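You operate a simulated robot arm through the tools that you are given. There is no shell and no other tool. Be economical: measure what you need, move in short steps, check, and stop when the job is done.

The job below is to be done with a simulated robot arm. You get a single attempt, and the scene is never put back.

Task
Put things in order on the top of the grey bench. At the end: the orange torch stands where the grey handset stood; the grey handset stands where the cream pad stood; the cream pad is on the black leads carton (marked "JUMP LEADS"); the beige handset stands where the orange torch stood; the pink ball is in the blue bowl; whatever was shut is shut again. Leave all else as you found it, and nothing knocked over.
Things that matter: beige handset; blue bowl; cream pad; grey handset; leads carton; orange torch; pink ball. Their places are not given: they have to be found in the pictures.

It is judged by the outcome, as a careful person would: the job done as asked, and still so three seconds after it is handed in. It fails if anything else is knocked over, pushed out of place, dropped, spilled or broken.

Robot
A 6-joint arm with a two-finger parallel gripper, fixed in place. Base frame: the origin is at the foot of the arm, x ahead of it, y to its left, z up; the work surface is at about z = 0. Units: m, degrees, N and s.
With the tool pointing down near the work surface it reaches from about 0.14 to 0.58 m from the base axis. Its first joint turns from -66.0 to 66.0 degrees. Payload 2.1 kg.
The TCP is the grasp point between the finger pads, 0.03 m short of the fingertips. In the tool frame z runs along the fingers and y along their closing line. Largest opening 0.094 m; finger width 0.028, thickness 0.01; the body of the gripper, 0.05 by 0.096 m, starts 0.055 m behind the TCP.
Orientation is that of the tool frame in the base frame, as a unit quaternion [w, x, y, z]. With the fingers straight down and closing along the base's y, the tool's x points along the base's -x, its y along +y and its z along -z.

Tools
- The arm moves only by the tool arm_command. Its argument "deltas" is one flat list of numbers, 7 for each row, row after row: the shift along the tool's x, y, z in m, then the turn, a rotation vector about the tool's x, y, z in degrees, then the finger opening in m, from 0 to 0.094. In form: [x, y, z, rx, ry, rz, hand, x, y, z, rx, ry, rz, hand, ...]. A call has 1 to 12 rows; each row is the pose to reach, as a shift and turn from the pose commanded when the call began, along the tool's axes at that moment. Each row takes 0.2 s and may step no farther than 0.05 m and 8.6 degrees from the row before; otherwise, or with a gripper value out of range, the whole call is refused. Where a pose cannot be reached the arm comes as near as it can. A force on the tool above 40 N (or 10 N above the force at the start of the call, whichever is more), or a blocked arm, ends the call early, and 0.2 s more pass. Each finger travels about 0.072 m/s and halts on what it meets, pressing with about 27 N; the grip force reading is that of the motor and also rises with nothing between the fingers. The clock runs only during rows and for 0.2 s after the last one: add rows that repeat a pose to give the fingers time. The reply holds the time, the measured pose of the TCP, the force on the tool along the base axes, the opening and the grip force, in the units named above and with some noise, with the torque about the TCP (base axes, N m) and any sound that the robot's microphone picked up.
- Cameras (640 x 400 px; columns grow to the right, rows downward): "scene" is fixed at [0.0627, -0.3793, 0.4777]; the picture's right is [0.68, -0.73, 0.00], its down [-0.45, -0.42, -0.78] and it looks along [0.57, 0.54, -0.62] (base axes); focal length 306 px, centre (320, 200). "wrist" rides on the gripper at [0.076, 0.014, -0.103] in the tool frame; the picture's right is [-0.18, 0.98, 0.00], its down [-0.75, -0.14, -0.64] and it looks along [-0.63, -0.12, 0.77] (tool axes); focal length 243 px, centre (320, 200).
- camera(camera): a new picture of that camera. No time passes.
- measure_at(camera, pixels): for up to 12 pixels [column, row] of the newest picture of that camera ("zoom" is the newest enlarged one), the place [x, y, z] in the base frame of the surface seen there, good to about 0.003 m. No time passes.
- close_up(camera, box): a new picture of the part [left, top, right, bottom] of that camera's present view, enlarged. No time passes.
- hand_in(): hands the job in; it is judged then, once.

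Work in short steps. Measure before you move; look again where a grasp or a placing could have gone wrong, and mend it. You have 80 turns and 54 pictures in all, those below and enlarged ones among them. Open the gripper and draw the arm clear of the work before you hand the job in, unless the task says otherwise; then end with one line.

The tools are called after ">>>" by a JSON object that holds its "fn" and its "kwargs". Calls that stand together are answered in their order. arm_command: Moves the arm, as the interface text tells. Its arguments: {"type":"object","properties":{"deltas":{"type":"array"}},"required":["deltas"]} The other tools are called the same way: camera (camera) takes a picture; measure_at (camera, pixels) gives the place of the surface under pixels of a picture; close_up (camera, box) takes an enlarged picture of a part of a camera's view; hand_in () hands the job in.

At the start:

```text
time: 0.0
eef_pos: [0.3464, -0.1219, 0.2684]
tcp_rot: [0.001, -0.001, 1.0, 0.0]
wrist_force: [0.1, 0.2, -1.2]
ft_torque: [0.02, -0.02, -0.02]
gripper_width: 0.094
grasp_force: 0.0
```

scene: 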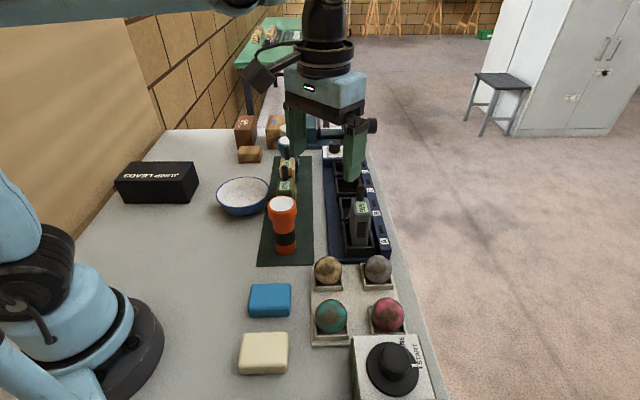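
wrist: 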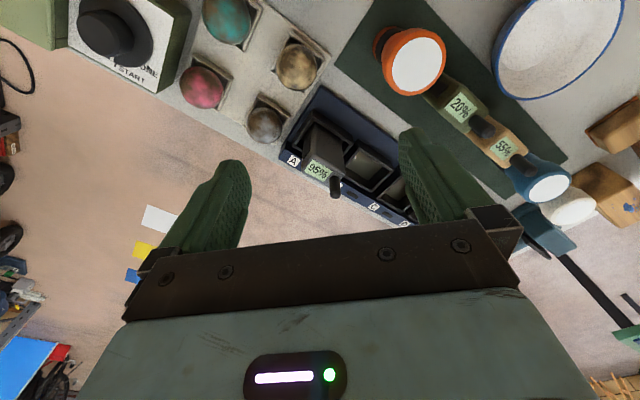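

The scene shows the black carton (155,182), bowl (243,195), torch (284,225), handsets near (287,175) and (360,220), cream pad (264,353), and pink ball (388,314). I take enlarged views to identify the details.

>>> {"fn": "close_up", "kwargs": {"camera": "scene", "box": [220, 100, 420, 270]}}

>>> {"fn": "close_up", "kwargs": {"camera": "wrist", "box": [260, 0, 640, 240]}}

>>> {"fn": "measure_at", "kwargs": {"camera": "scene", "pixels": [[264, 350], [245, 333], [289, 335], [285, 373], [240, 371], [270, 297], [388, 312], [327, 314], [243, 185], [155, 167], [282, 203], [286, 250]]}}

```text
2.35 times, centred on (320, 185) of scene
```

zoom: 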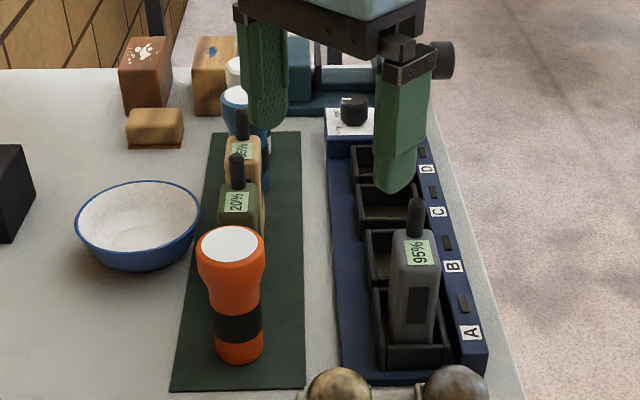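

```text
1.67 times, centred on (450, 120) of wrist
```

zoom: 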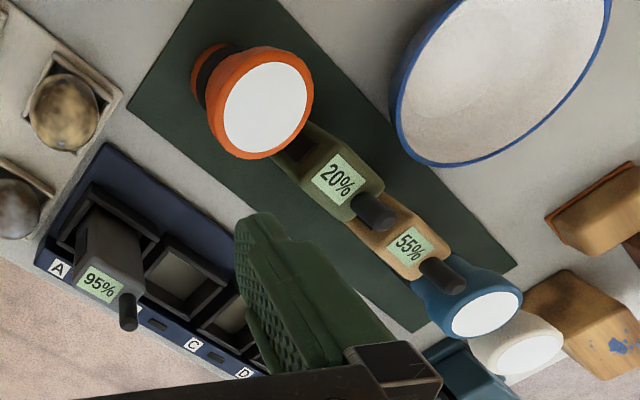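

```text
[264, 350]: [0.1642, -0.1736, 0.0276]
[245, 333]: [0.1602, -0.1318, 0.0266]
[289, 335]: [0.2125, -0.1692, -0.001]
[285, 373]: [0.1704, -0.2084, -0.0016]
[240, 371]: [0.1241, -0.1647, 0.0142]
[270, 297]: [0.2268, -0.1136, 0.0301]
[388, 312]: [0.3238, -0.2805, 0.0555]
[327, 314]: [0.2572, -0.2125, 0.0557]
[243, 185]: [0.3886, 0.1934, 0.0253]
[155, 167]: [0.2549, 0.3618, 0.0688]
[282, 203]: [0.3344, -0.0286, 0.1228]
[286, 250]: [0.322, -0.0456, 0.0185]
```

The grey handset (95%) stands in bay A of the blue charger; beige is 55% on the green mat behind the olive one. I measure the details in the wrist zoom and the full wrist view.

>>> {"fn": "measure_at", "kwargs": {"camera": "zoom", "pixels": [[268, 108], [337, 180], [405, 245], [480, 315], [128, 310], [100, 282], [110, 215], [60, 240], [105, 150], [180, 285], [372, 212], [440, 275]]}}

>>> {"fn": "measure_at", "kwargs": {"camera": "scene", "pixels": [[362, 190], [361, 208], [352, 208], [370, 208], [360, 235], [340, 255], [390, 252], [345, 240], [378, 236], [360, 258], [292, 250], [375, 262]]}}

>>> {"fn": "close_up", "kwargs": {"camera": "scene", "box": [310, 170, 410, 270]}}

```text
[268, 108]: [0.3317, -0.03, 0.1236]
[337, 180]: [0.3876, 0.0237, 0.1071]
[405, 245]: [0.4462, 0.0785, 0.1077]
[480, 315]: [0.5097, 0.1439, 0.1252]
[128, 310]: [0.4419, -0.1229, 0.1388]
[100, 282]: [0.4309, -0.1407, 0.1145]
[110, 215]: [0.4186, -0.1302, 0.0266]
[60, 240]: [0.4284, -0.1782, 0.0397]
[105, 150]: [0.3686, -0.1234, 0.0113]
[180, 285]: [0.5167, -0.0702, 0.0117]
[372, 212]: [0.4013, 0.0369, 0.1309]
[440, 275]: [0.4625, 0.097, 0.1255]
```

```text
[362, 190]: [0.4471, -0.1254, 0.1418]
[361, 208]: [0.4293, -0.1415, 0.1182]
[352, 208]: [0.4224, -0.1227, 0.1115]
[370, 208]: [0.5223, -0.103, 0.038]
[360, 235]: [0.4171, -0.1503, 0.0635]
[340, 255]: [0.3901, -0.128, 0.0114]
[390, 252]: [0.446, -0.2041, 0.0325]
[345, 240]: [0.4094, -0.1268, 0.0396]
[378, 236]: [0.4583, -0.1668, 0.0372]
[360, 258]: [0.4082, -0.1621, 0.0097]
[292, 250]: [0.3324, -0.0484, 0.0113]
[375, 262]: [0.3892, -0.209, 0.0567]
```

```text
4.00 times, centred on (360, 220) of scene
```

zoom: 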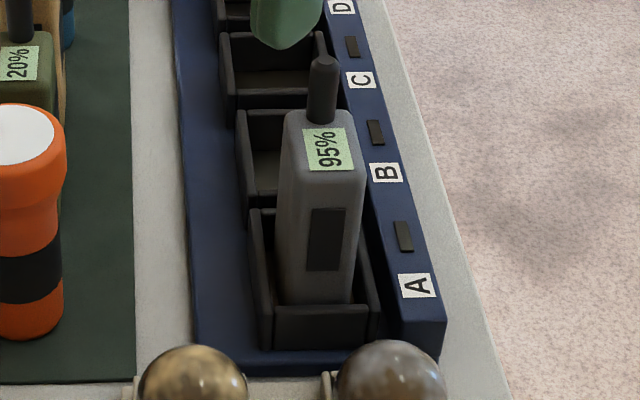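

The charger and mat run at about 44° in the base frame. Next I enlarge the pad, ball and carton to get their edges.

>>> {"fn": "close_up", "kwargs": {"camera": "scene", "box": [220, 250, 440, 400]}}

>>> {"fn": "close_up", "kwargs": {"camera": "scene", "box": [100, 100, 300, 230]}}

>>> {"fn": "measure_at", "kwargs": {"camera": "zoom", "pixels": [[70, 250], [300, 255], [310, 205], [110, 200], [290, 300], [60, 325], [455, 255], [455, 360], [375, 300], [535, 300], [455, 300], [455, 330]]}}

>>> {"fn": "measure_at", "kwargs": {"camera": "scene", "pixels": [[246, 334], [286, 334], [284, 360], [241, 360], [252, 300], [290, 300], [403, 310], [372, 310], [388, 298], [388, 328], [380, 345], [408, 330]]}}

```text
2.67 times, centred on (330, 325) of scene
```

zoom: 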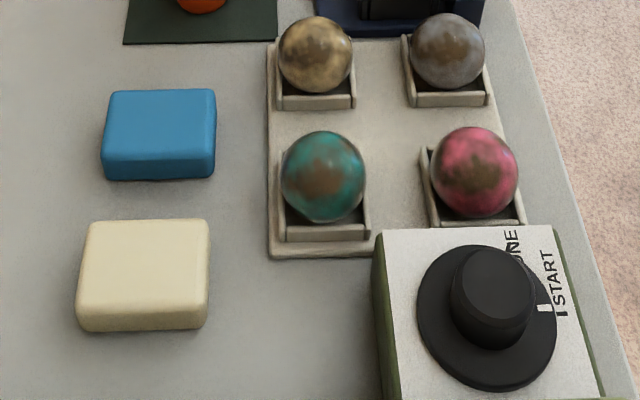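

```text
3.08 times, centred on (200, 165) of scene
```

zoom: 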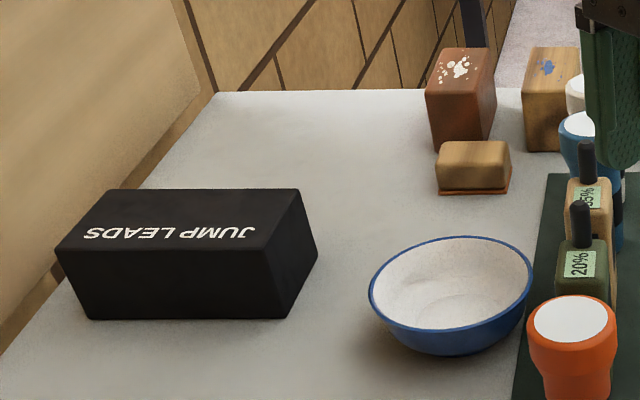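

```text
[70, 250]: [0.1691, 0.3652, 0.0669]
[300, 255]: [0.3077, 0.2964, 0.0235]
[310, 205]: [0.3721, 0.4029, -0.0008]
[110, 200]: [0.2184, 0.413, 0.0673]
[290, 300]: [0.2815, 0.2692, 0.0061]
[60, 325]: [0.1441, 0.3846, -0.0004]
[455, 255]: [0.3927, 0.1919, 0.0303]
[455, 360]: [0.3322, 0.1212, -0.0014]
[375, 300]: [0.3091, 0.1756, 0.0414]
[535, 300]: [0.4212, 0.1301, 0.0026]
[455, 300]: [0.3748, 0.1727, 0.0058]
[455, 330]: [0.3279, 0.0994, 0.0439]
```

```text
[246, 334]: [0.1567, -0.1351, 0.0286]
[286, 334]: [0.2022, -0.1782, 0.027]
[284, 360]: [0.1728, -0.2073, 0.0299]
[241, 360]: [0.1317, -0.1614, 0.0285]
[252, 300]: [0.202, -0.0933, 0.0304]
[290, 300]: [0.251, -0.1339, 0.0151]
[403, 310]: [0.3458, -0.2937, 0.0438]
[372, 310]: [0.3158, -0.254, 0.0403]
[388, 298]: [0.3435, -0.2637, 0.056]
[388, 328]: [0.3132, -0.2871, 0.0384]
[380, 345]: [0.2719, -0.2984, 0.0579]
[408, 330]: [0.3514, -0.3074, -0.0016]
```

The pad's top corners give centre about (0.166,-0.171), top z≈0.029, long axis along -45°. I move above it with the closing line turned to +45° and look.

>>> {"fn": "arm_command", "kwargs": {"deltas": [0.03, -0.0082, 0.017, 0, 0, 7.5, 0.094, 0.06, -0.0164, 0.034, 0, 0, 15, 0.094, 0.09, -0.0245, 0.051, 0, 0, 22.5, 0.094, 0.12, -0.0327, 0.068, 0, 0, 30, 0.094, 0.15, -0.041, 0.085, 0, 0, 37.5, 0.08, 0.18, -0.049, 0.1, 0, 0, 45, 0.075]}}

>>> {"fn": "camera", "kwargs": {"camera": "wrist"}}

>>> {"fn": "measure_at", "kwargs": {"camera": "wrist", "pixels": [[320, 200], [320, 230], [280, 200], [360, 200]]}}

```text
time: 1.4
eef_pos: [0.1656, -0.1699, 0.1667]
tcp_rot: [0.001, 0.383, 0.924, 0.0]
wrist_force: [-0.7, 0.6, -0.3]
ft_torque: [-0.02, 0.0, -0.02]
gripper_width: 0.0751
grasp_force: 0.1
```

```text
46 pictures are left
```

wrist: 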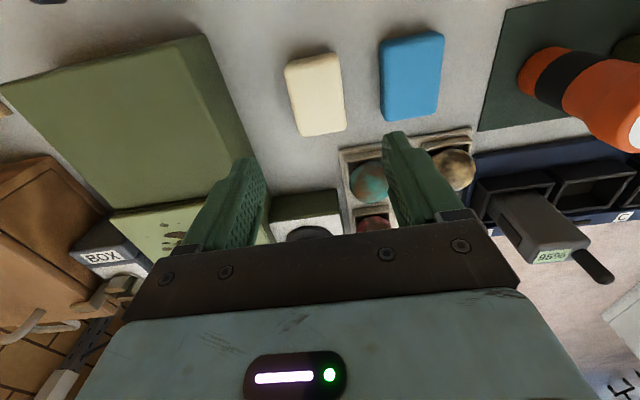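

```text
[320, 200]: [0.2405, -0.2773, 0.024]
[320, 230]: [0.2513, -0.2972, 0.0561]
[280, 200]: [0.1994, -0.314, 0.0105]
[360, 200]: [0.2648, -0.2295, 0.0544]
```

The wrist view shows the pad at (316,95) and a large olive box at left (130,120) near the left finger. I measure both before descending.

>>> {"fn": "measure_at", "kwargs": {"camera": "wrist", "pixels": [[130, 110], [205, 42], [245, 145], [125, 205], [20, 95], [292, 66], [334, 58], [344, 125], [302, 133], [160, 215], [385, 50], [380, 110]]}}

```text
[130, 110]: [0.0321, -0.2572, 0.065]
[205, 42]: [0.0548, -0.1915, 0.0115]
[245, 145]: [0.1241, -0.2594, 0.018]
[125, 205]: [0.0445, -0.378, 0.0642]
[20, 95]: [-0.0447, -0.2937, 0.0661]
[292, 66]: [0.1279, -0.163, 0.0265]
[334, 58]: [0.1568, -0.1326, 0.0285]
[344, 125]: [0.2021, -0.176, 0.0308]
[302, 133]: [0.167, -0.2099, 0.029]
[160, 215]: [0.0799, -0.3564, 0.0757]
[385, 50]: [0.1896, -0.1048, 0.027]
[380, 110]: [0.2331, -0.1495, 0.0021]
```

Pad is clear of neighbours for the fingers (blue pad edge 0.065 m away along the closing line). I go down to TCP z≈0.036 and close.

>>> {"fn": "arm_command", "kwargs": {"deltas": [0.0005, -0.0015, 0.045, 0, 0, 0, 0.07, 0.001, -0.0018, 0.09, 0, 0, 0, 0.07, 0.001, -0.0018, 0.115, 0, 0, 0, 0.07, 0.001, -0.0018, 0.131, 0, 0, 0, 0.07, 0.001, -0.0018, 0.131, 0, 0, 0, 0.035, 0.001, -0.0018, 0.131, 0, 0, 0, 0.03, 0.001, -0.0018, 0.131, 0, 0, 0, 0.03, 0.001, -0.0018, 0.131, 0, 0, 0, 0.03]}}

```text
time: 3.2
eef_pos: [0.1644, -0.17, 0.0371]
tcp_rot: [0.001, 0.382, 0.924, 0.001]
wrist_force: [0.3, -0.7, 0.0]
ft_torque: [0.0, 0.01, -0.02]
gripper_width: 0.0508
grasp_force: 26.8
```

The pad is held (width 0.051). I lift it and take a scene picture that I also use to measure the carton top.

>>> {"fn": "arm_command", "kwargs": {"deltas": [0, 0, -0.04, 0, 0, 0, 0.03, 0, 0, -0.085, 0, 0, 0, 0.03, 0, 0, -0.13, 0, 0, 0, 0.03, 0, 0, -0.16, 0, 0, 0, 0.03]}}

>>> {"fn": "camera", "kwargs": {"camera": "scene"}}

>>> {"fn": "measure_at", "kwargs": {"camera": "scene", "pixels": [[135, 163], [197, 163], [187, 179], [118, 181], [160, 171], [196, 170], [197, 185], [230, 180], [264, 182], [241, 210], [265, 200], [220, 200]]}}

```text
time: 4.2
eef_pos: [0.164, -0.1706, 0.1973]
tcp_rot: [0.001, 0.382, 0.924, 0.0]
wrist_force: [0.7, 0.3, -1.1]
ft_torque: [-0.02, 0.0, -0.01]
gripper_width: 0.0509
grasp_force: 26.7
```

```text
45 pictures are left
```

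scene: 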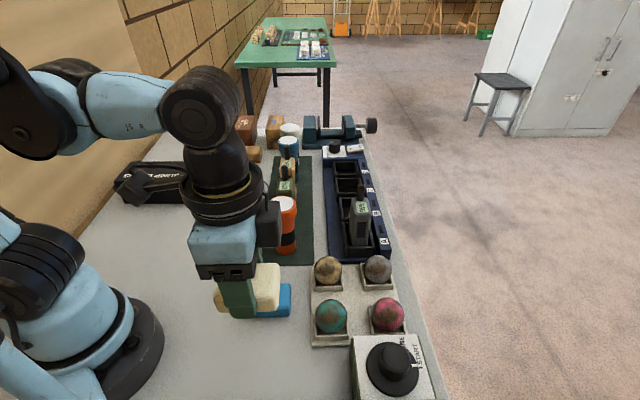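

```text
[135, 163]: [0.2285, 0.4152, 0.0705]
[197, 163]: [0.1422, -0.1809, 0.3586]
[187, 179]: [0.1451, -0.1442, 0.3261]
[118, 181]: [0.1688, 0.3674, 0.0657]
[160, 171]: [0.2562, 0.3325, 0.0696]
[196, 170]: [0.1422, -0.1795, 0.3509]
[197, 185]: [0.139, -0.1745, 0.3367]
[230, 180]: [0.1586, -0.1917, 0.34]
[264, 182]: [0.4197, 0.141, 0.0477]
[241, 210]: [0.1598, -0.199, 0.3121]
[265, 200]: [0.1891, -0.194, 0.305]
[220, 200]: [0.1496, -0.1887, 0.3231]
```

Carton top: corners about (0.169,0.366), (0.222,0.414), (0.332,0.322), (0.275,0.258), so centre (0.25,0.34), z≈0.068, long axis same as pad. I carry the pad over at z≈0.2.

>>> {"fn": "arm_command", "kwargs": {"deltas": [0.0167, 0.0234, 0, 0, 0, 0, 0.03, 0.0334, 0.0469, 0, 0, 0, 0, 0.03, 0.05, 0.0703, 0, 0, 0, 0, 0.03, 0.0667, 0.0937, 0, 0, 0, 0, 0.03, 0.0834, 0.1172, 0, 0, 0, 0, 0.03, 0.1, 0.1406, 0, 0, 0, 0, 0.03, 0.1167, 0.164, 0, 0, 0, 0, 0.03, 0.1334, 0.1875, 0, 0, 0, 0, 0.03, 0.15, 0.2109, 0, 0, 0, 0, 0.03]}}

>>> {"fn": "arm_command", "kwargs": {"deltas": [0.0167, 0.0234, 0, 0, 0, 0, 0.03, 0.0334, 0.0469, 0, 0, 0, 0, 0.03, 0.05, 0.0703, 0, 0, 0, 0, 0.03, 0.0667, 0.0937, 0, 0, 0, 0, 0.03, 0.0834, 0.1172, 0, 0, 0, 0, 0.03, 0.1, 0.1406, 0, 0, 0, 0, 0.03, 0.1167, 0.164, 0, 0, 0, 0, 0.03, 0.1334, 0.1875, 0, 0, 0, 0, 0.03, 0.15, 0.2109, 0, 0, 0, 0, 0.03]}}

>>> {"fn": "camera", "kwargs": {"camera": "scene"}}

```text
time: 6.2
eef_pos: [0.2056, 0.0842, 0.1958]
tcp_rot: [0.001, 0.383, 0.924, 0.001]
wrist_force: [-0.4, -0.1, -0.2]
ft_torque: [0.0, 0.0, -0.01]
gripper_width: 0.0507
grasp_force: 26.8
```

```text
time: 8.2
eef_pos: [0.2497, 0.3391, 0.1984]
tcp_rot: [0.001, 0.382, 0.924, 0.001]
wrist_force: [0.3, 0.3, -0.1]
ft_torque: [-0.02, 0.0, 0.03]
gripper_width: 0.0508
grasp_force: 27.2
```

```text
44 pictures are left
```

scene: 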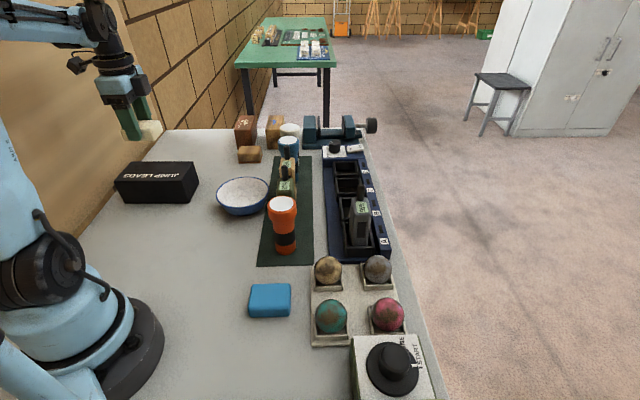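

The pad is level with the carton. I lower to TCP z≈0.106 (pad bottom ≈ 0.069), open and withdraw upward.

>>> {"fn": "arm_command", "kwargs": {"deltas": [0, 0, 0.04, 0, 0, 0, 0.03, 0, 0, 0.07, 0, 0, 0, 0.03, 0, 0, 0.085, 0, 0, 0, 0.03, 0, 0, 0.092, 0, 0, 0, 0.03, 0, 0, 0.092, 0, 0, 0, 0.03]}}

>>> {"fn": "close_up", "kwargs": {"camera": "scene", "box": [80, 80, 280, 230]}}

```text
time: 9.4
eef_pos: [0.2498, 0.3384, 0.1058]
tcp_rot: [0.001, 0.382, 0.924, 0.0]
wrist_force: [0.1, -1.5, 26.9]
ft_torque: [-0.22, 0.03, -0.01]
gripper_width: 0.0505
grasp_force: 26.6
```

```text
2.67 times, centred on (180, 155) of scene
```

zoom: 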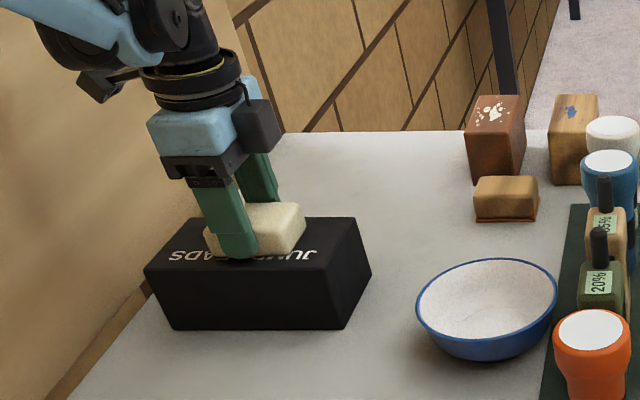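

Force of 27 N shows the pad is resting on the carton, centred. I release and rise.

>>> {"fn": "arm_command", "kwargs": {"deltas": [0, 0, -0.001, 0, 0, 0, 0.05, 0, 0, -0.001, 0, 0, 0, 0.065, 0, 0, -0.001, 0, 0, 0, 0.075, 0, 0, -0.001, 0, 0, 0, 0.075, 0, 0, -0.04, 0, 0, 0, 0.075, 0, 0, -0.085, 0, 0, 0, 0.08, 0, 0, -0.13, 0, 0, 0, 0.094]}}

>>> {"fn": "camera", "kwargs": {"camera": "scene"}}

```text
time: 11.0
eef_pos: [0.2504, 0.3395, 0.2368]
tcp_rot: [0.0, 0.381, 0.924, 0.001]
wrist_force: [-0.9, 0.1, -0.1]
ft_torque: [-0.03, -0.02, 0.0]
gripper_width: 0.094
grasp_force: 0.1
```

```text
42 pictures are left
```

scene: 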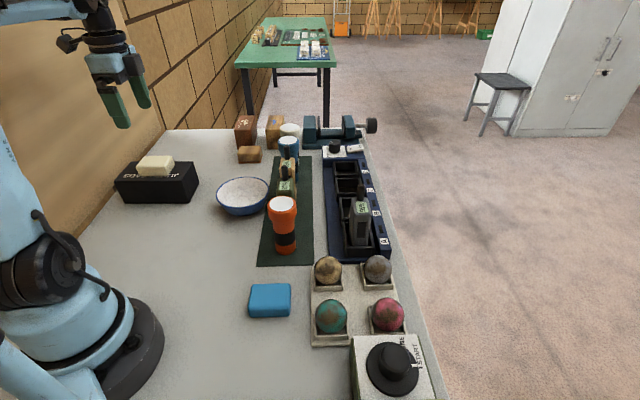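

The pad rests on the carton. Next I move to a viewing pose near the charger and torch to see the handset and bay from above.

>>> {"fn": "arm_command", "kwargs": {"deltas": [-0.0369, -0.0228, -0.004, 0, 0, 0, 0.094, -0.0738, -0.0456, -0.008, 0, 0, 0, 0.094, -0.1107, -0.0683, -0.012, 0, 0, 0, 0.094, -0.1476, -0.0911, -0.016, 0, 0, 0, 0.094, -0.1844, -0.1139, -0.02, 0, 0, 0, 0.094, -0.2213, -0.1367, -0.024, 0, 0, 0, 0.094, -0.2582, -0.1594, -0.028, 0, 0, 0, 0.094, -0.2951, -0.1822, -0.03, 0, 0, 0, 0.094, -0.332, -0.205, -0.03, 0, 0, 0, 0.094]}}

>>> {"fn": "camera", "kwargs": {"camera": "wrist"}}

>>> {"fn": "close_up", "kwargs": {"camera": "scene", "box": [260, 120, 420, 280]}}

```text
time: 13.0
eef_pos: [0.338, -0.0417, 0.2649]
tcp_rot: [0.002, 0.382, 0.924, 0.001]
wrist_force: [0.6, 0.2, -0.8]
ft_torque: [0.0, 0.05, -0.01]
gripper_width: 0.0942
grasp_force: 0.0
```

```text
41 pictures are left
```

wrist: 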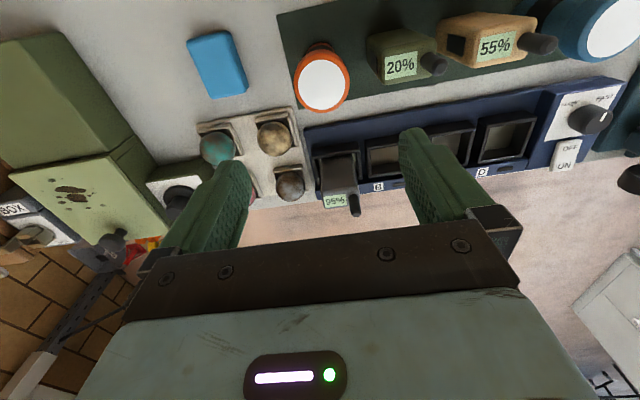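

```text
2.50 times, centred on (340, 200) of scene
```

zoom: 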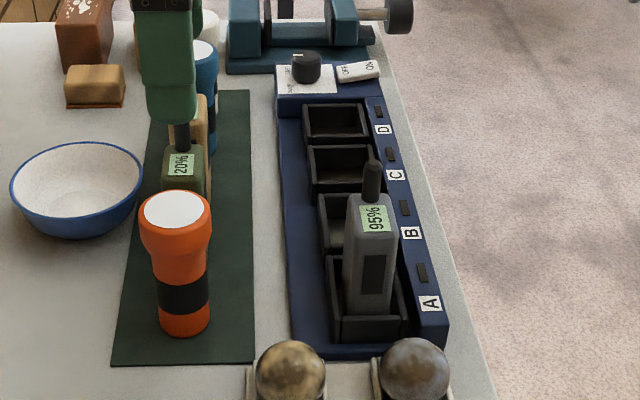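

I see grey handset (338,185), bays B–D, torch (322,80), beige (490,45). I enlarge for precise measurement.

>>> {"fn": "close_up", "kwargs": {"camera": "wrist", "box": [260, 20, 560, 220]}}

```text
2.00 times, centred on (410, 120) of wrist
```

zoom: 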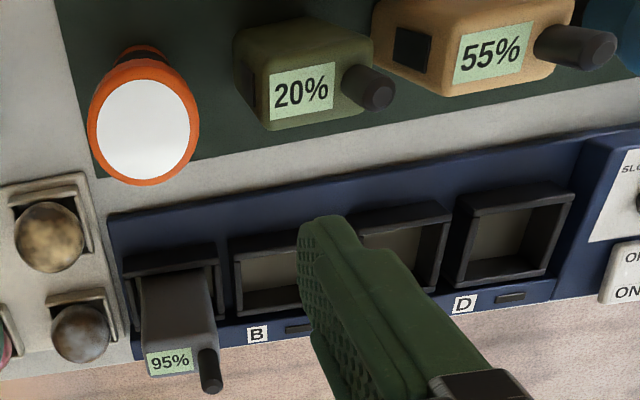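

>>> {"fn": "measure_at", "kwargs": {"camera": "zoom", "pixels": [[148, 348], [190, 345], [192, 372], [150, 374], [210, 385], [145, 290], [205, 290], [128, 275], [218, 268], [130, 340], [222, 320], [175, 255]]}}

>>> {"fn": "measure_at", "kwargs": {"camera": "zoom", "pixels": [[460, 265], [474, 192], [570, 192], [540, 270], [482, 215], [470, 282], [460, 90], [545, 75], [535, 25], [465, 35], [600, 48], [500, 230]]}}

>>> {"fn": "measure_at", "kwargs": {"camera": "zoom", "pixels": [[147, 75], [147, 182], [92, 130], [197, 130], [147, 128], [147, 52], [270, 125], [335, 112], [265, 75], [375, 88], [412, 55], [395, 5]]}}

```text
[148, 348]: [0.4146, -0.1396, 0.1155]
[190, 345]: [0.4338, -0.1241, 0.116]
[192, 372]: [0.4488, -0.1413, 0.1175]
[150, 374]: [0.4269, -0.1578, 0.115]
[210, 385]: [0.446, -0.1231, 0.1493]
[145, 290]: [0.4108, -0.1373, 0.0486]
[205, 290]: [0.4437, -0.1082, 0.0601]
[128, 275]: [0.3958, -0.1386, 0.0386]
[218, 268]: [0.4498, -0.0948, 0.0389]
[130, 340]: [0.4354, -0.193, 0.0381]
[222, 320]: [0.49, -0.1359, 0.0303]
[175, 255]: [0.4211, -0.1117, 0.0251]
```

```text
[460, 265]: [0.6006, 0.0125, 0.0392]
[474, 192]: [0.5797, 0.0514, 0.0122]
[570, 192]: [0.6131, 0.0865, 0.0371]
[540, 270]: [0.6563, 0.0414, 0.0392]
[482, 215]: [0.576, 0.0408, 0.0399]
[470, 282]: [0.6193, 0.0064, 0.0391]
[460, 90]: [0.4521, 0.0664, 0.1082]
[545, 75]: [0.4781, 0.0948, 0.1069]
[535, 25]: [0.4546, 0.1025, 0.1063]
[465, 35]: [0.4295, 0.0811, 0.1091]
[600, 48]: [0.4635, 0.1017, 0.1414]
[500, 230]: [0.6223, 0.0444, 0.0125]
```

```text
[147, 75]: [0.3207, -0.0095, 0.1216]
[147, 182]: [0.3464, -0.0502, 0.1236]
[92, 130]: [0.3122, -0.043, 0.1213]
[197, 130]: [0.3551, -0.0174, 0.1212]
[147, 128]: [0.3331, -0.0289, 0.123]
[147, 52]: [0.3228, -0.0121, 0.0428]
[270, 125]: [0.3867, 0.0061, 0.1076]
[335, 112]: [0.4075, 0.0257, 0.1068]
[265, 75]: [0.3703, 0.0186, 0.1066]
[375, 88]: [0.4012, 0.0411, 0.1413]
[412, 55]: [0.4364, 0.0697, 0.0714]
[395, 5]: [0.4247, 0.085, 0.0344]
```

Estimating the charger's angle needs clearer points; I measure its A–D labels, edges and the bay walls in the clear scene picture.

>>> {"fn": "measure_at", "kwargs": {"camera": "scene", "pixels": [[384, 241], [376, 213], [370, 190], [365, 172], [326, 172], [332, 250], [345, 236], [352, 252], [371, 252], [372, 228], [352, 215], [365, 252]]}}

>>> {"fn": "close_up", "kwargs": {"camera": "wrist", "box": [300, 120, 400, 220]}}

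>>> {"fn": "measure_at", "kwargs": {"camera": "zoom", "pixels": [[85, 160], [245, 140], [100, 275], [290, 260], [200, 240], [150, 200], [230, 200], [140, 300], [210, 290], [195, 330], [140, 170], [260, 230]]}}

```text
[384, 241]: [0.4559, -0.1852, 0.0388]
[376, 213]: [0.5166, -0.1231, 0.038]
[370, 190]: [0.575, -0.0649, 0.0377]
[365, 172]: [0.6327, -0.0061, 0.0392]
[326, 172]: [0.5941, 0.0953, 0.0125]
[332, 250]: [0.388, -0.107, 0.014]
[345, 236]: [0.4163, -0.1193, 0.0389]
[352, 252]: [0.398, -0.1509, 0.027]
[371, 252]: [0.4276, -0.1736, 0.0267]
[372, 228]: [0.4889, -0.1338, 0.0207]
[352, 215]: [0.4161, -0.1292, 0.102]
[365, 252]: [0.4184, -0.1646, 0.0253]
```

```text
4.00 times, centred on (350, 170) of wrist
```

zoom: 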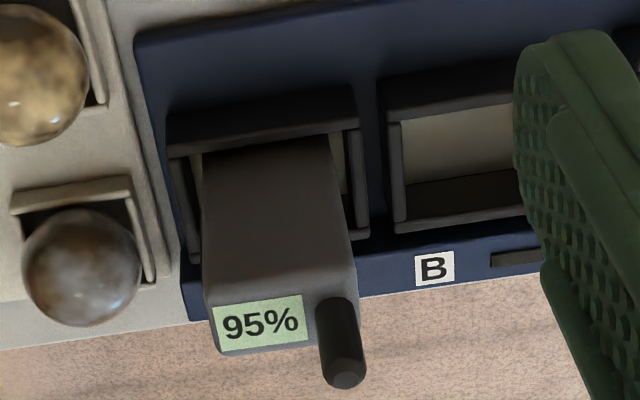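

```text
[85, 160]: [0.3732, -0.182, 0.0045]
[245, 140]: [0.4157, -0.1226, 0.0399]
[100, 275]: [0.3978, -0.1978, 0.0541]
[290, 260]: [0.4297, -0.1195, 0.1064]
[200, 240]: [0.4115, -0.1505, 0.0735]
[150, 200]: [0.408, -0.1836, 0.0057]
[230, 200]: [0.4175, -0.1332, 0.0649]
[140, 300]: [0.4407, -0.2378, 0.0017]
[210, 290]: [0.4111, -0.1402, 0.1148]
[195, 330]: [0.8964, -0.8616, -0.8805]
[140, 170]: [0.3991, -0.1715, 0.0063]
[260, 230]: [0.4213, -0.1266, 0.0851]
```

Labels give the row direction at 45°; handset centre ≈ (0.434,-0.137), body top 0.115, antenna tip 0.149. I move above it with closing along the row and descend partway to check alignment.

>>> {"fn": "arm_command", "kwargs": {"deltas": [-0.045, 0, 0, 0, 0, 0, 0.094, -0.09, 0, 0, 0, 0, 0, 0.09, -0.1353, 0.0005, 0, 0, 0, 0, 0.08, -0.1353, 0.0005, 0.04, 0, 0, 0, 0.08, -0.1353, 0.0005, 0.08, 0, 0, 0, 0.08, -0.1353, 0.0005, 0.105, 0, 0, 0, 0.08]}}

>>> {"fn": "close_up", "kwargs": {"camera": "scene", "box": [260, 100, 440, 280]}}

>>> {"fn": "camera", "kwargs": {"camera": "wrist"}}

```text
time: 14.4
eef_pos: [0.4351, -0.1352, 0.1617]
tcp_rot: [0.001, 0.382, 0.924, 0.001]
wrist_force: [0.5, -0.3, 0.3]
ft_torque: [-0.02, 0.0, -0.04]
gripper_width: 0.0801
grasp_force: 0.0
```

```text
2.22 times, centred on (350, 190) of scene
```

zoom: 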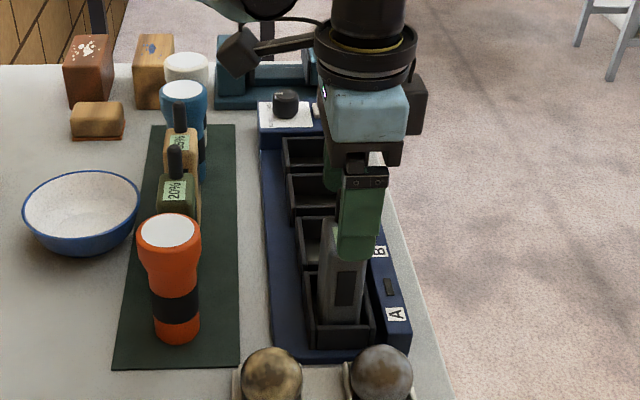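

```text
36 pictures are left
```

wrist: 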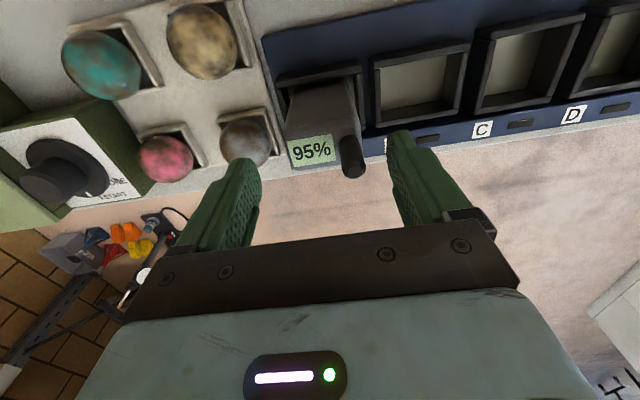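

Projection check: handset top predicted at column 361, seen at 361; finger predicted 366, seen 367 – aligned. I descend to z≈0.100 and close.

>>> {"fn": "arm_command", "kwargs": {"deltas": [0.001, 0, 0.035, 0, 0, 0, 0.08, 0.001, 0, 0.0615, 0, 0, 0, 0.08, 0.001, 0, 0.0615, 0, 0, 0, 0.045, 0.001, 0, 0.0615, 0, 0, 0, 0.03, 0.001, 0, 0.0615, 0, 0, 0, 0.025, 0.001, 0, 0.0615, 0, 0, 0, 0.025]}}

```text
time: 15.8
eef_pos: [0.4351, -0.1355, 0.1003]
tcp_rot: [0.001, 0.382, 0.924, 0.001]
wrist_force: [0.5, -0.1, 0.0]
ft_torque: [-0.02, -0.03, -0.01]
gripper_width: 0.0559
grasp_force: 27.1
```

Width stopped at 0.056, wider than I estimated; I lift a little and look.

>>> {"fn": "arm_command", "kwargs": {"deltas": [0, 0, -0.02, 0, 0, 0, 0.025, 0, 0, -0.05, 0, 0, 0, 0.025, 0, 0, -0.08, 0, 0, 0, 0.025, 0, 0, -0.11, 0, 0, 0, 0.025]}}

>>> {"fn": "close_up", "kwargs": {"camera": "scene", "box": [260, 100, 440, 280]}}

>>> {"fn": "camera", "kwargs": {"camera": "wrist"}}

```text
time: 16.8
eef_pos: [0.4343, -0.1355, 0.2081]
tcp_rot: [0.001, 0.382, 0.924, 0.0]
wrist_force: [-0.2, -0.4, -1.9]
ft_torque: [0.01, -0.01, -0.02]
gripper_width: 0.0563
grasp_force: 27.2
```

```text
2.22 times, centred on (350, 190) of scene
```

zoom: 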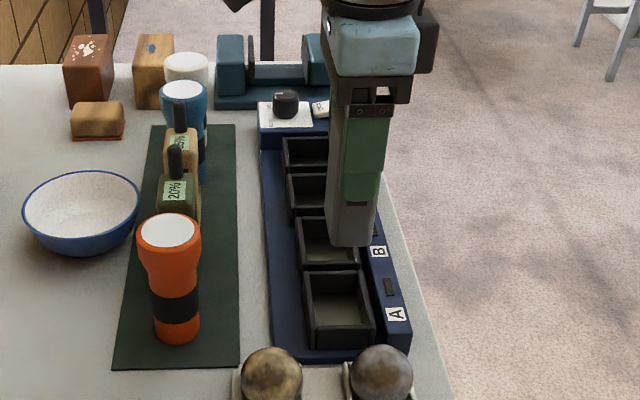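

```text
34 pictures are left
```

wrist: 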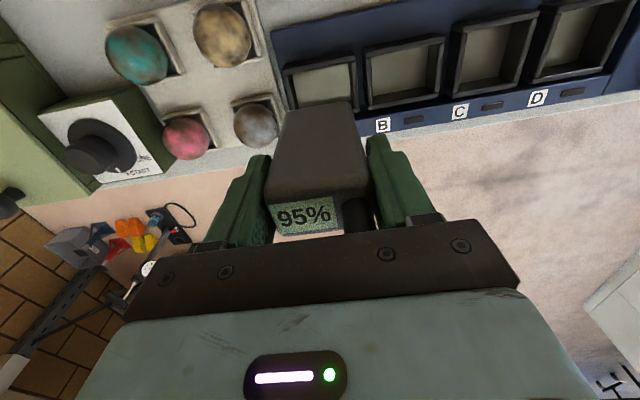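

Grey handset is held upright and bay A is empty. I measure the bay now and then carry the handset to the pad's place.

>>> {"fn": "measure_at", "kwargs": {"camera": "wrist", "pixels": [[325, 85], [305, 95], [348, 70], [287, 75], [353, 59], [296, 106], [345, 98], [358, 100], [405, 75]]}}

>>> {"fn": "close_up", "kwargs": {"camera": "scene", "box": [320, 190, 400, 270]}}

>>> {"fn": "measure_at", "kwargs": {"camera": "zoom", "pixels": [[250, 245], [190, 100], [225, 140], [320, 110], [230, 280], [370, 285], [215, 295], [385, 300], [245, 220], [340, 230], [185, 250], [265, 270]]}}

```text
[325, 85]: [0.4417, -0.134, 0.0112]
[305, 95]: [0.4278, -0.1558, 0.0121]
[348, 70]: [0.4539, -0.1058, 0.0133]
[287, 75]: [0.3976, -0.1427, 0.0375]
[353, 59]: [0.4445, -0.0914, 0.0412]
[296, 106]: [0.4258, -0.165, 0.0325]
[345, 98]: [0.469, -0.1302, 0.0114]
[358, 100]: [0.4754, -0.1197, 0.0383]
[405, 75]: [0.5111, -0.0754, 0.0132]
```

```text
5.00 times, centred on (360, 230) of scene
```

zoom: 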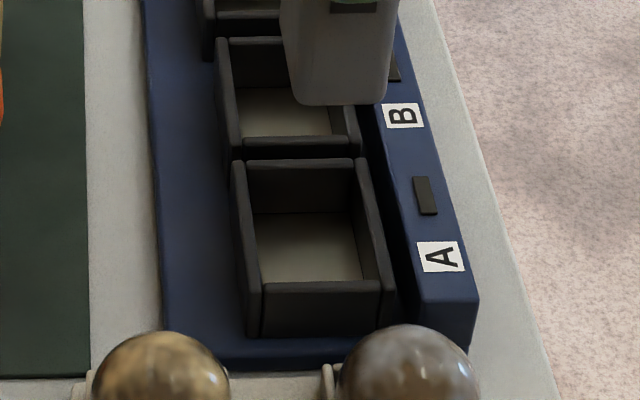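

```text
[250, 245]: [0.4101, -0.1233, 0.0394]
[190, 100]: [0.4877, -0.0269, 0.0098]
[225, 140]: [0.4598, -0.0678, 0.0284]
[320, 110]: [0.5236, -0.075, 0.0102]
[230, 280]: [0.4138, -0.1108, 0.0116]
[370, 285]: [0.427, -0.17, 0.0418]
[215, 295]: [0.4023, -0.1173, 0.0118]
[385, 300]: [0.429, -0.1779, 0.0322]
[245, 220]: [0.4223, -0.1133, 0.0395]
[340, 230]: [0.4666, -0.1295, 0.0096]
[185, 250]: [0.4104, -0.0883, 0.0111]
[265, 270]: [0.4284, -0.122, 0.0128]
```

Bay floor is z≈0.0115, centre ≈ (0.438,-0.135), inner width across ≈0.042–0.046. I carry the handset at height to above the pad's old place (0.1645,-0.1705).

>>> {"fn": "arm_command", "kwargs": {"deltas": [0.0237, -0.0308, 0, 0, 0, 0, 0.025, 0.0474, -0.0616, 0, 0, 0, 0, 0.025, 0.0711, -0.0924, 0, 0, 0, 0, 0.025, 0.0949, -0.1231, 0, 0, 0, 0, 0.025, 0.1186, -0.1539, 0, 0, 0, 0, 0.025, 0.1423, -0.1847, 0, 0, 0, 0, 0.025, 0.166, -0.2155, 0, 0, 0, 0, 0.025, 0.166, -0.2155, 0.04, 0, 0, 0, 0.025, 0.166, -0.2155, 0.08, 0, 0, 0, 0.025, 0.166, -0.2155, 0.105, 0, 0, 0, 0.025, 0.166, -0.2155, 0.112, 0, 0, 0, 0.025, 0.166, -0.2155, 0.112, 0, 0, 0, 0.025]}}

>>> {"fn": "close_up", "kwargs": {"camera": "scene", "box": [170, 180, 420, 400]}}

```text
time: 19.4
eef_pos: [0.1657, -0.1712, 0.0969]
tcp_rot: [0.001, 0.382, 0.924, 0.001]
wrist_force: [0.4, -0.3, -1.7]
ft_torque: [-0.02, -0.01, 0.02]
gripper_width: 0.056
grasp_force: 26.8
```

```text
1.82 times, centred on (295, 290) of scene
```

zoom: 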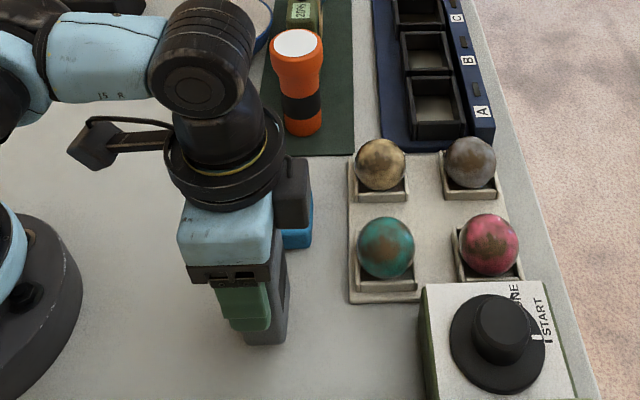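

Handset is ~8 mm above the bench at the place. I lower gently until contact.

>>> {"fn": "arm_command", "kwargs": {"deltas": [0, 0, 0.004, 0, 0, 0, 0.025, 0, 0, 0.0065, 0, 0, 0, 0.025, 0, 0, 0.008, 0, 0, 0, 0.025]}}

```text
time: 20.2
eef_pos: [0.1659, -0.1697, 0.0878]
tcp_rot: [0.001, 0.381, 0.924, 0.0]
wrist_force: [0.9, -0.3, -2.1]
ft_torque: [0.01, 0.02, 0.01]
gripper_width: 0.0564
grasp_force: 27.1
```

No contact yet; I continue with 1 mm steps.

>>> {"fn": "arm_command", "kwargs": {"deltas": [0, 0, 0.001, 0, 0, 0, 0.025, 0, 0, 0.002, 0, 0, 0, 0.025]}}

```text
time: 20.8
eef_pos: [0.1678, -0.1713, 0.087]
tcp_rot: [0.001, 0.382, 0.924, 0.001]
wrist_force: [-1.8, 3.3, 16.1]
ft_torque: [-0.16, 0.22, -0.06]
gripper_width: 0.056
grasp_force: 27.2
```

Contact (16 N). I release and rise straight up.

>>> {"fn": "arm_command", "kwargs": {"deltas": [0, 0, -0.0005, 0, 0, 0, 0.06, 0, 0, -0.0005, 0, 0, 0, 0.075, 0, 0, -0.0005, 0, 0, 0, 0.08, 0, 0, -0.0005, 0, 0, 0, 0.08, 0, 0, -0.03, 0, 0, 0, 0.08, 0, 0, -0.07, 0, 0, 0, 0.08, 0, 0, -0.11, 0, 0, 0, 0.085, 0, 0, -0.15, 0, 0, 0, 0.094]}}

>>> {"fn": "camera", "kwargs": {"camera": "scene"}}

```text
time: 22.6
eef_pos: [0.1651, -0.1711, 0.2366]
tcp_rot: [0.001, 0.382, 0.924, 0.0]
wrist_force: [-0.1, 1.5, 0.9]
ft_torque: [0.05, 0.01, 0.01]
gripper_width: 0.0938
grasp_force: 0.0
```

```text
31 pictures are left
```

scene: 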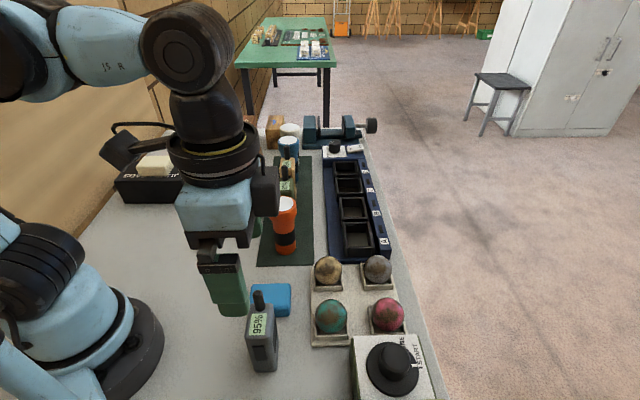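

The grey handset stands in the pad's place. Now the torch: I move above it turning the closing line to -45° so the fingers avoid the olive handset.

>>> {"fn": "arm_command", "kwargs": {"deltas": [-0.0017, 0.0199, 0, 0, 0, -8.2, 0.094, -0.0035, 0.0398, 0, 0, 0, -16.4, 0.094, -0.0052, 0.0597, 0, 0, 0, -24.5, 0.094, -0.0069, 0.0796, 0, 0, 0, -32.7, 0.094, -0.0086, 0.0995, 0, 0, 0, -40.9, 0.094, -0.0104, 0.1195, 0, 0, 0, -49.1, 0.094, -0.0121, 0.1394, 0, 0, 0, -57.3, 0.094, -0.0138, 0.1593, 0, 0, 0, -65.5, 0.094, -0.0155, 0.1792, 0, 0, 0, -73.6, 0.094, -0.0173, 0.1991, 0, 0, 0, -81.8, 0.094, -0.019, 0.219, 0, 0, 0, -90, 0.094, -0.019, 0.219, 0.02, 0, 0, -90, 0.094]}}

>>> {"fn": "camera", "kwargs": {"camera": "wrist"}}

>>> {"fn": "camera", "kwargs": {"camera": "scene"}}

```text
time: 25.2
eef_pos: [0.3346, -0.0281, 0.2166]
tcp_rot: [0.001, -0.384, 0.923, 0.0]
wrist_force: [-0.4, -0.5, -0.2]
ft_torque: [-0.05, 0.02, -0.01]
gripper_width: 0.0942
grasp_force: 0.1
```

```text
30 pictures are left
```

wrist: 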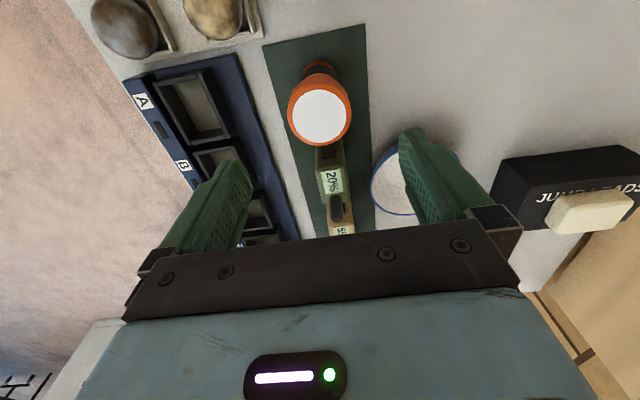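

```text
29 pictures are left
```

scene: 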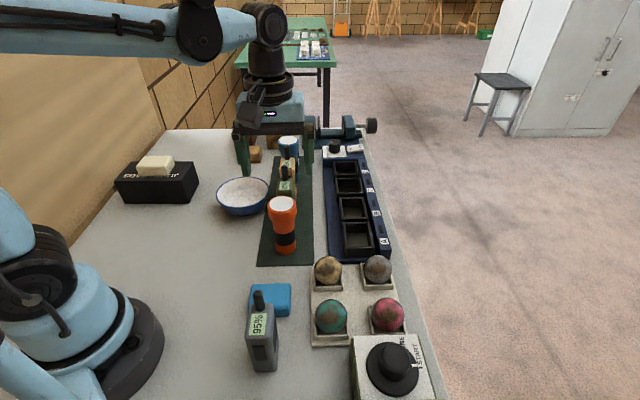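

Torch face is centred at (319,118) in the wrist view. I measure its rim and the bay corners again, now unobstructed.

>>> {"fn": "measure_at", "kwargs": {"camera": "wrist", "pixels": [[319, 118], [296, 118], [343, 118], [319, 95], [319, 140], [319, 70], [200, 110], [188, 80], [215, 130], [186, 140], [222, 92], [165, 82]]}}

>>> {"fn": "close_up", "kwargs": {"camera": "wrist", "box": [110, 0, 370, 240]}}

```text
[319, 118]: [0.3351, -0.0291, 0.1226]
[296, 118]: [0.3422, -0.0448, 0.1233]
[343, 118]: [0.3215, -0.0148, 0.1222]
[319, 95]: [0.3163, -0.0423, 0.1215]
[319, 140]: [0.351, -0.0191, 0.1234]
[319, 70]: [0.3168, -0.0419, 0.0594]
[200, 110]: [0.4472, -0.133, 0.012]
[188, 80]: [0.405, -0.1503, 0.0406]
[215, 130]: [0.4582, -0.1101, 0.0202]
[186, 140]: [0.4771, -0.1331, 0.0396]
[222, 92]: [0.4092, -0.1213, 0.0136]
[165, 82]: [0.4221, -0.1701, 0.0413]
```

```text
1.67 times, centred on (240, 120) of wrist
```

zoom: 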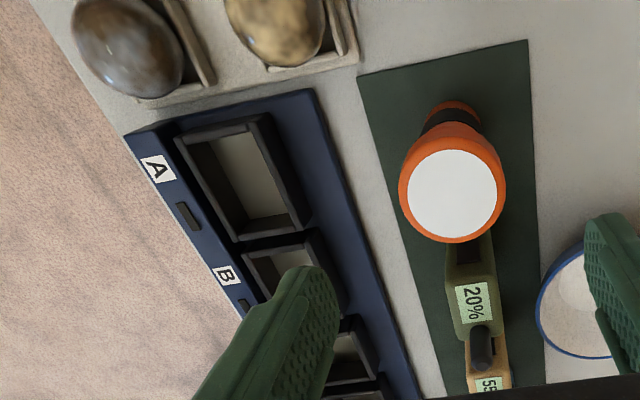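

>>> {"fn": "measure_at", "kwargs": {"camera": "zoom", "pixels": [[178, 140], [264, 118], [306, 222], [237, 236], [222, 150], [258, 145], [284, 205], [255, 215], [215, 190], [285, 165], [222, 128], [272, 230]]}}

```text
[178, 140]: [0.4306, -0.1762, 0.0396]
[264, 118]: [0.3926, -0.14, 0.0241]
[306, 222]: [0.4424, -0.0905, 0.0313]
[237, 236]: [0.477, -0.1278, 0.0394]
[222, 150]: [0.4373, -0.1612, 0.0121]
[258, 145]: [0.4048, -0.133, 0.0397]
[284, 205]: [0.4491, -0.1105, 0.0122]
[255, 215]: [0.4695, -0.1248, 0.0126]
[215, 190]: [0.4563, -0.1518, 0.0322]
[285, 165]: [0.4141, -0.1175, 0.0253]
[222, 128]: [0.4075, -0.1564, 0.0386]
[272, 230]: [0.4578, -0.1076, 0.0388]
```

Outer bay box gives centre ≈ (0.4357,-0.134). I lower over the torch head (centre (0.3335,-0.0295)) to z≈0.100 and close.

>>> {"fn": "arm_command", "kwargs": {"deltas": [0.0018, -0.0002, 0.04, 0, 0, 0, 0.085, 0.0018, -0.0002, 0.08, 0, 0, 0, 0.08, 0.0018, -0.0002, 0.1166, 0, 0, 0, 0.08, 0.0018, -0.0002, 0.1166, 0, 0, 0, 0.06, 0.0018, -0.0002, 0.1166, 0, 0, 0, 0.04, 0.0018, -0.0002, 0.1166, 0, 0, 0, 0.035, 0.0018, -0.0002, 0.1166, 0, 0, 0, 0.035]}}

>>> {"fn": "close_up", "kwargs": {"camera": "scene", "box": [210, 110, 370, 270]}}

```text
time: 26.8
eef_pos: [0.3343, -0.0307, 0.1008]
tcp_rot: [0.0, -0.383, 0.924, 0.0]
wrist_force: [0.0, -0.1, 1.2]
ft_torque: [-0.02, -0.02, -0.04]
gripper_width: 0.0536
grasp_force: 27.0
```

```text
2.50 times, centred on (290, 190) of scene
```

zoom: 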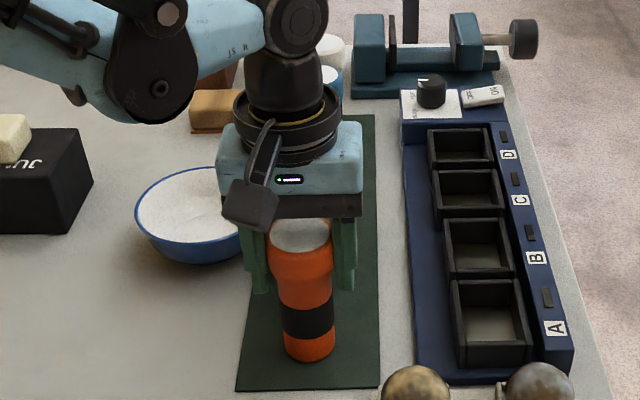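

Torch is held (0.054). I lift and move it above bay A, then check.

>>> {"fn": "arm_command", "kwargs": {"deltas": [0, 0, -0.04, 0, 0, 0, 0.035, 0, 0, -0.08, 0, 0, 0, 0.035, 0, -0.0362, -0.08, 0, 0, 0, 0.035, 0.001, -0.0725, -0.08, 0, 0, 0, 0.035, 0.0015, -0.1087, -0.08, 0, 0, 0, 0.035, 0.0015, -0.1449, -0.08, 0, 0, 0, 0.035, 0.0015, -0.1449, -0.08, 0, 0, 0, 0.035]}}

>>> {"fn": "close_up", "kwargs": {"camera": "scene", "box": [280, 120, 440, 280]}}

>>> {"fn": "measure_at", "kwargs": {"camera": "zoom", "pixels": [[300, 200]]}}

```text
time: 28.4
eef_pos: [0.4352, -0.1343, 0.1804]
tcp_rot: [0.001, -0.384, 0.923, -0.001]
wrist_force: [0.1, -0.5, -0.8]
ft_torque: [0.02, -0.02, 0.01]
gripper_width: 0.0536
grasp_force: 26.7
```

```text
2.50 times, centred on (360, 200) of scene
```

zoom: 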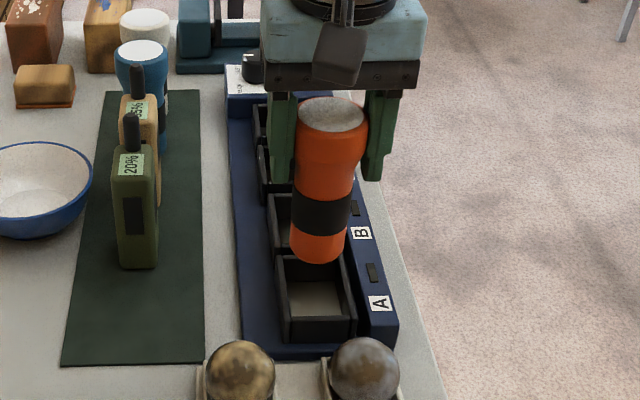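

```text
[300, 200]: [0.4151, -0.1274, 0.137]
```

The torch hangs straight; its base must fit a tight bay. I lower to just above the walls (base ≈ z 0.046) and inspect.

>>> {"fn": "arm_command", "kwargs": {"deltas": [0, 0, 0.02, 0, 0, 0, 0.035, 0, 0, 0.035, 0, 0, 0, 0.035, 0, 0, 0.035, 0, 0, 0, 0.035]}}

>>> {"fn": "close_up", "kwargs": {"camera": "scene", "box": [320, 180, 400, 270]}}

>>> {"fn": "close_up", "kwargs": {"camera": "wrist", "box": [220, 0, 440, 160]}}

```text
time: 29.2
eef_pos: [0.4347, -0.1336, 0.1454]
tcp_rot: [0.001, -0.384, 0.923, -0.001]
wrist_force: [-0.6, -0.8, -2.4]
ft_torque: [0.01, 0.0, 0.0]
gripper_width: 0.0535
grasp_force: 27.0
```

```text
4.44 times, centred on (360, 225) of scene
```

zoom: 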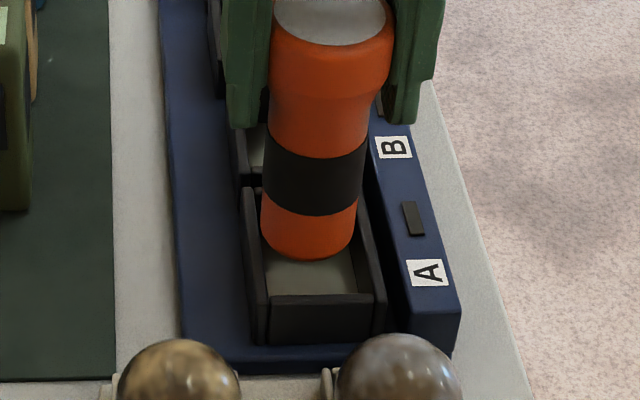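

```text
2.50 times, centred on (330, 80) of wrist
```

zoom: 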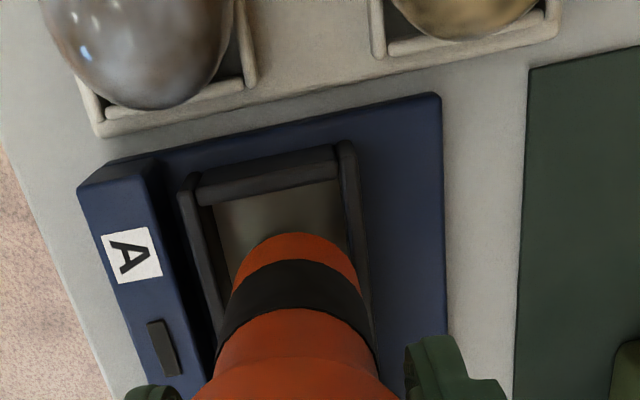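

Base at columns 262–357 lies centred between wall inner edges (~258–362). I lower slowly into the bay.

>>> {"fn": "arm_command", "kwargs": {"deltas": [0, 0, 0.006, 0, 0, 0, 0.035, 0, 0, 0.012, 0, 0, 0, 0.035, 0, 0, 0.018, 0, 0, 0, 0.035, 0, 0, 0.024, 0, 0, 0, 0.035, 0, 0, 0.03, 0, 0, 0, 0.035, 0, 0, 0.032, 0, 0, 0, 0.035]}}

```text
time: 30.6
eef_pos: [0.4331, -0.1344, 0.1132]
tcp_rot: [0.002, -0.384, 0.923, -0.001]
wrist_force: [6.8, -7.6, 1.8]
ft_torque: [-0.49, -0.45, 0.04]
gripper_width: 0.0535
grasp_force: 27.2
```

It went in, with a ~10 N side force pushing toward +x,-y; I shift 1.5 mm that way and lower the last few mm.

>>> {"fn": "arm_command", "kwargs": {"deltas": [0, -0.001, 0, 0, 0, 0, 0.035, 0, -0.002, 0.001, 0, 0, 0, 0.035, 0, -0.002, 0.002, 0, 0, 0, 0.035, 0, -0.002, 0.003, 0, 0, 0, 0.035]}}

```text
time: 31.6
eef_pos: [0.4357, -0.1349, 0.1109]
tcp_rot: [0.001, -0.384, 0.923, 0.0]
wrist_force: [0.2, 0.4, -1.2]
ft_torque: [0.0, -0.02, -0.03]
gripper_width: 0.0534
grasp_force: 27.0
```

Side force is gone; I lower another 2 mm to touch the floor.

>>> {"fn": "arm_command", "kwargs": {"deltas": [0, 0, 0.001, 0, 0, 0, 0.035, 0, 0, 0.0015, 0, 0, 0, 0.035, 0, 0, 0.002, 0, 0, 0, 0.035]}}

```text
time: 32.4
eef_pos: [0.4363, -0.1348, 0.1094]
tcp_rot: [0.001, -0.384, 0.923, 0.0]
wrist_force: [3.3, -0.2, 25.7]
ft_torque: [0.18, 0.13, -0.02]
gripper_width: 0.0534
grasp_force: 27.5
```

Firm floor contact. I release, rise and look.

>>> {"fn": "arm_command", "kwargs": {"deltas": [0, 0, -0.001, 0, 0, 0, 0.055, 0, 0, -0.001, 0, 0, 0, 0.065, 0, 0, -0.001, 0, 0, 0, 0.075, 0, 0, -0.001, 0, 0, 0, 0.075, 0, 0, -0.03, 0, 0, 0, 0.08, 0, 0, -0.07, 0, 0, 0, 0.08, 0, 0, -0.115, 0, 0, 0, 0.09]}}

>>> {"fn": "camera", "kwargs": {"camera": "scene"}}

>>> {"fn": "camera", "kwargs": {"camera": "wrist"}}

```text
time: 34.0
eef_pos: [0.4348, -0.1349, 0.2235]
tcp_rot: [0.001, -0.383, 0.924, 0.0]
wrist_force: [-0.2, -0.1, 0.5]
ft_torque: [-0.02, 0.01, -0.02]
gripper_width: 0.0902
grasp_force: 0.1
```

```text
23 pictures are left
```

scene: 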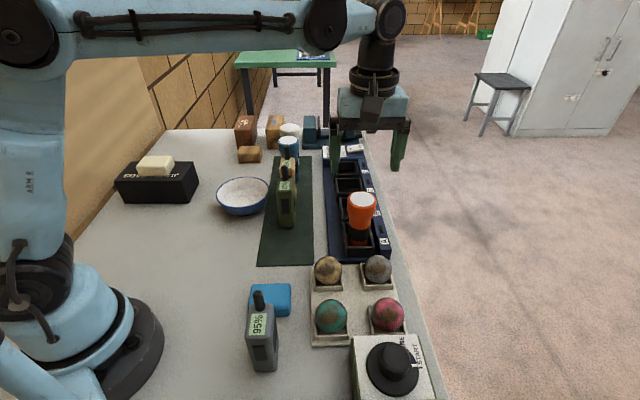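

```text
22 pictures are left
```

wrist: 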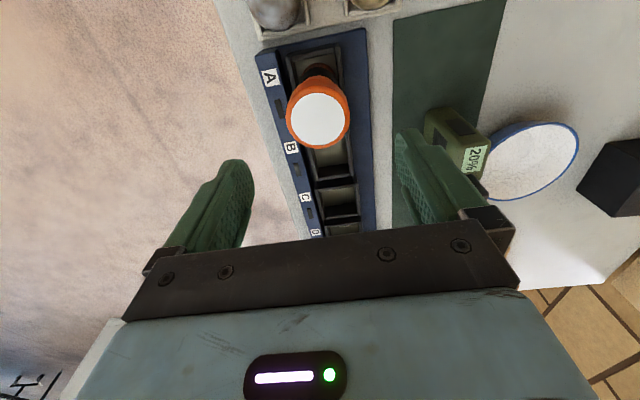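

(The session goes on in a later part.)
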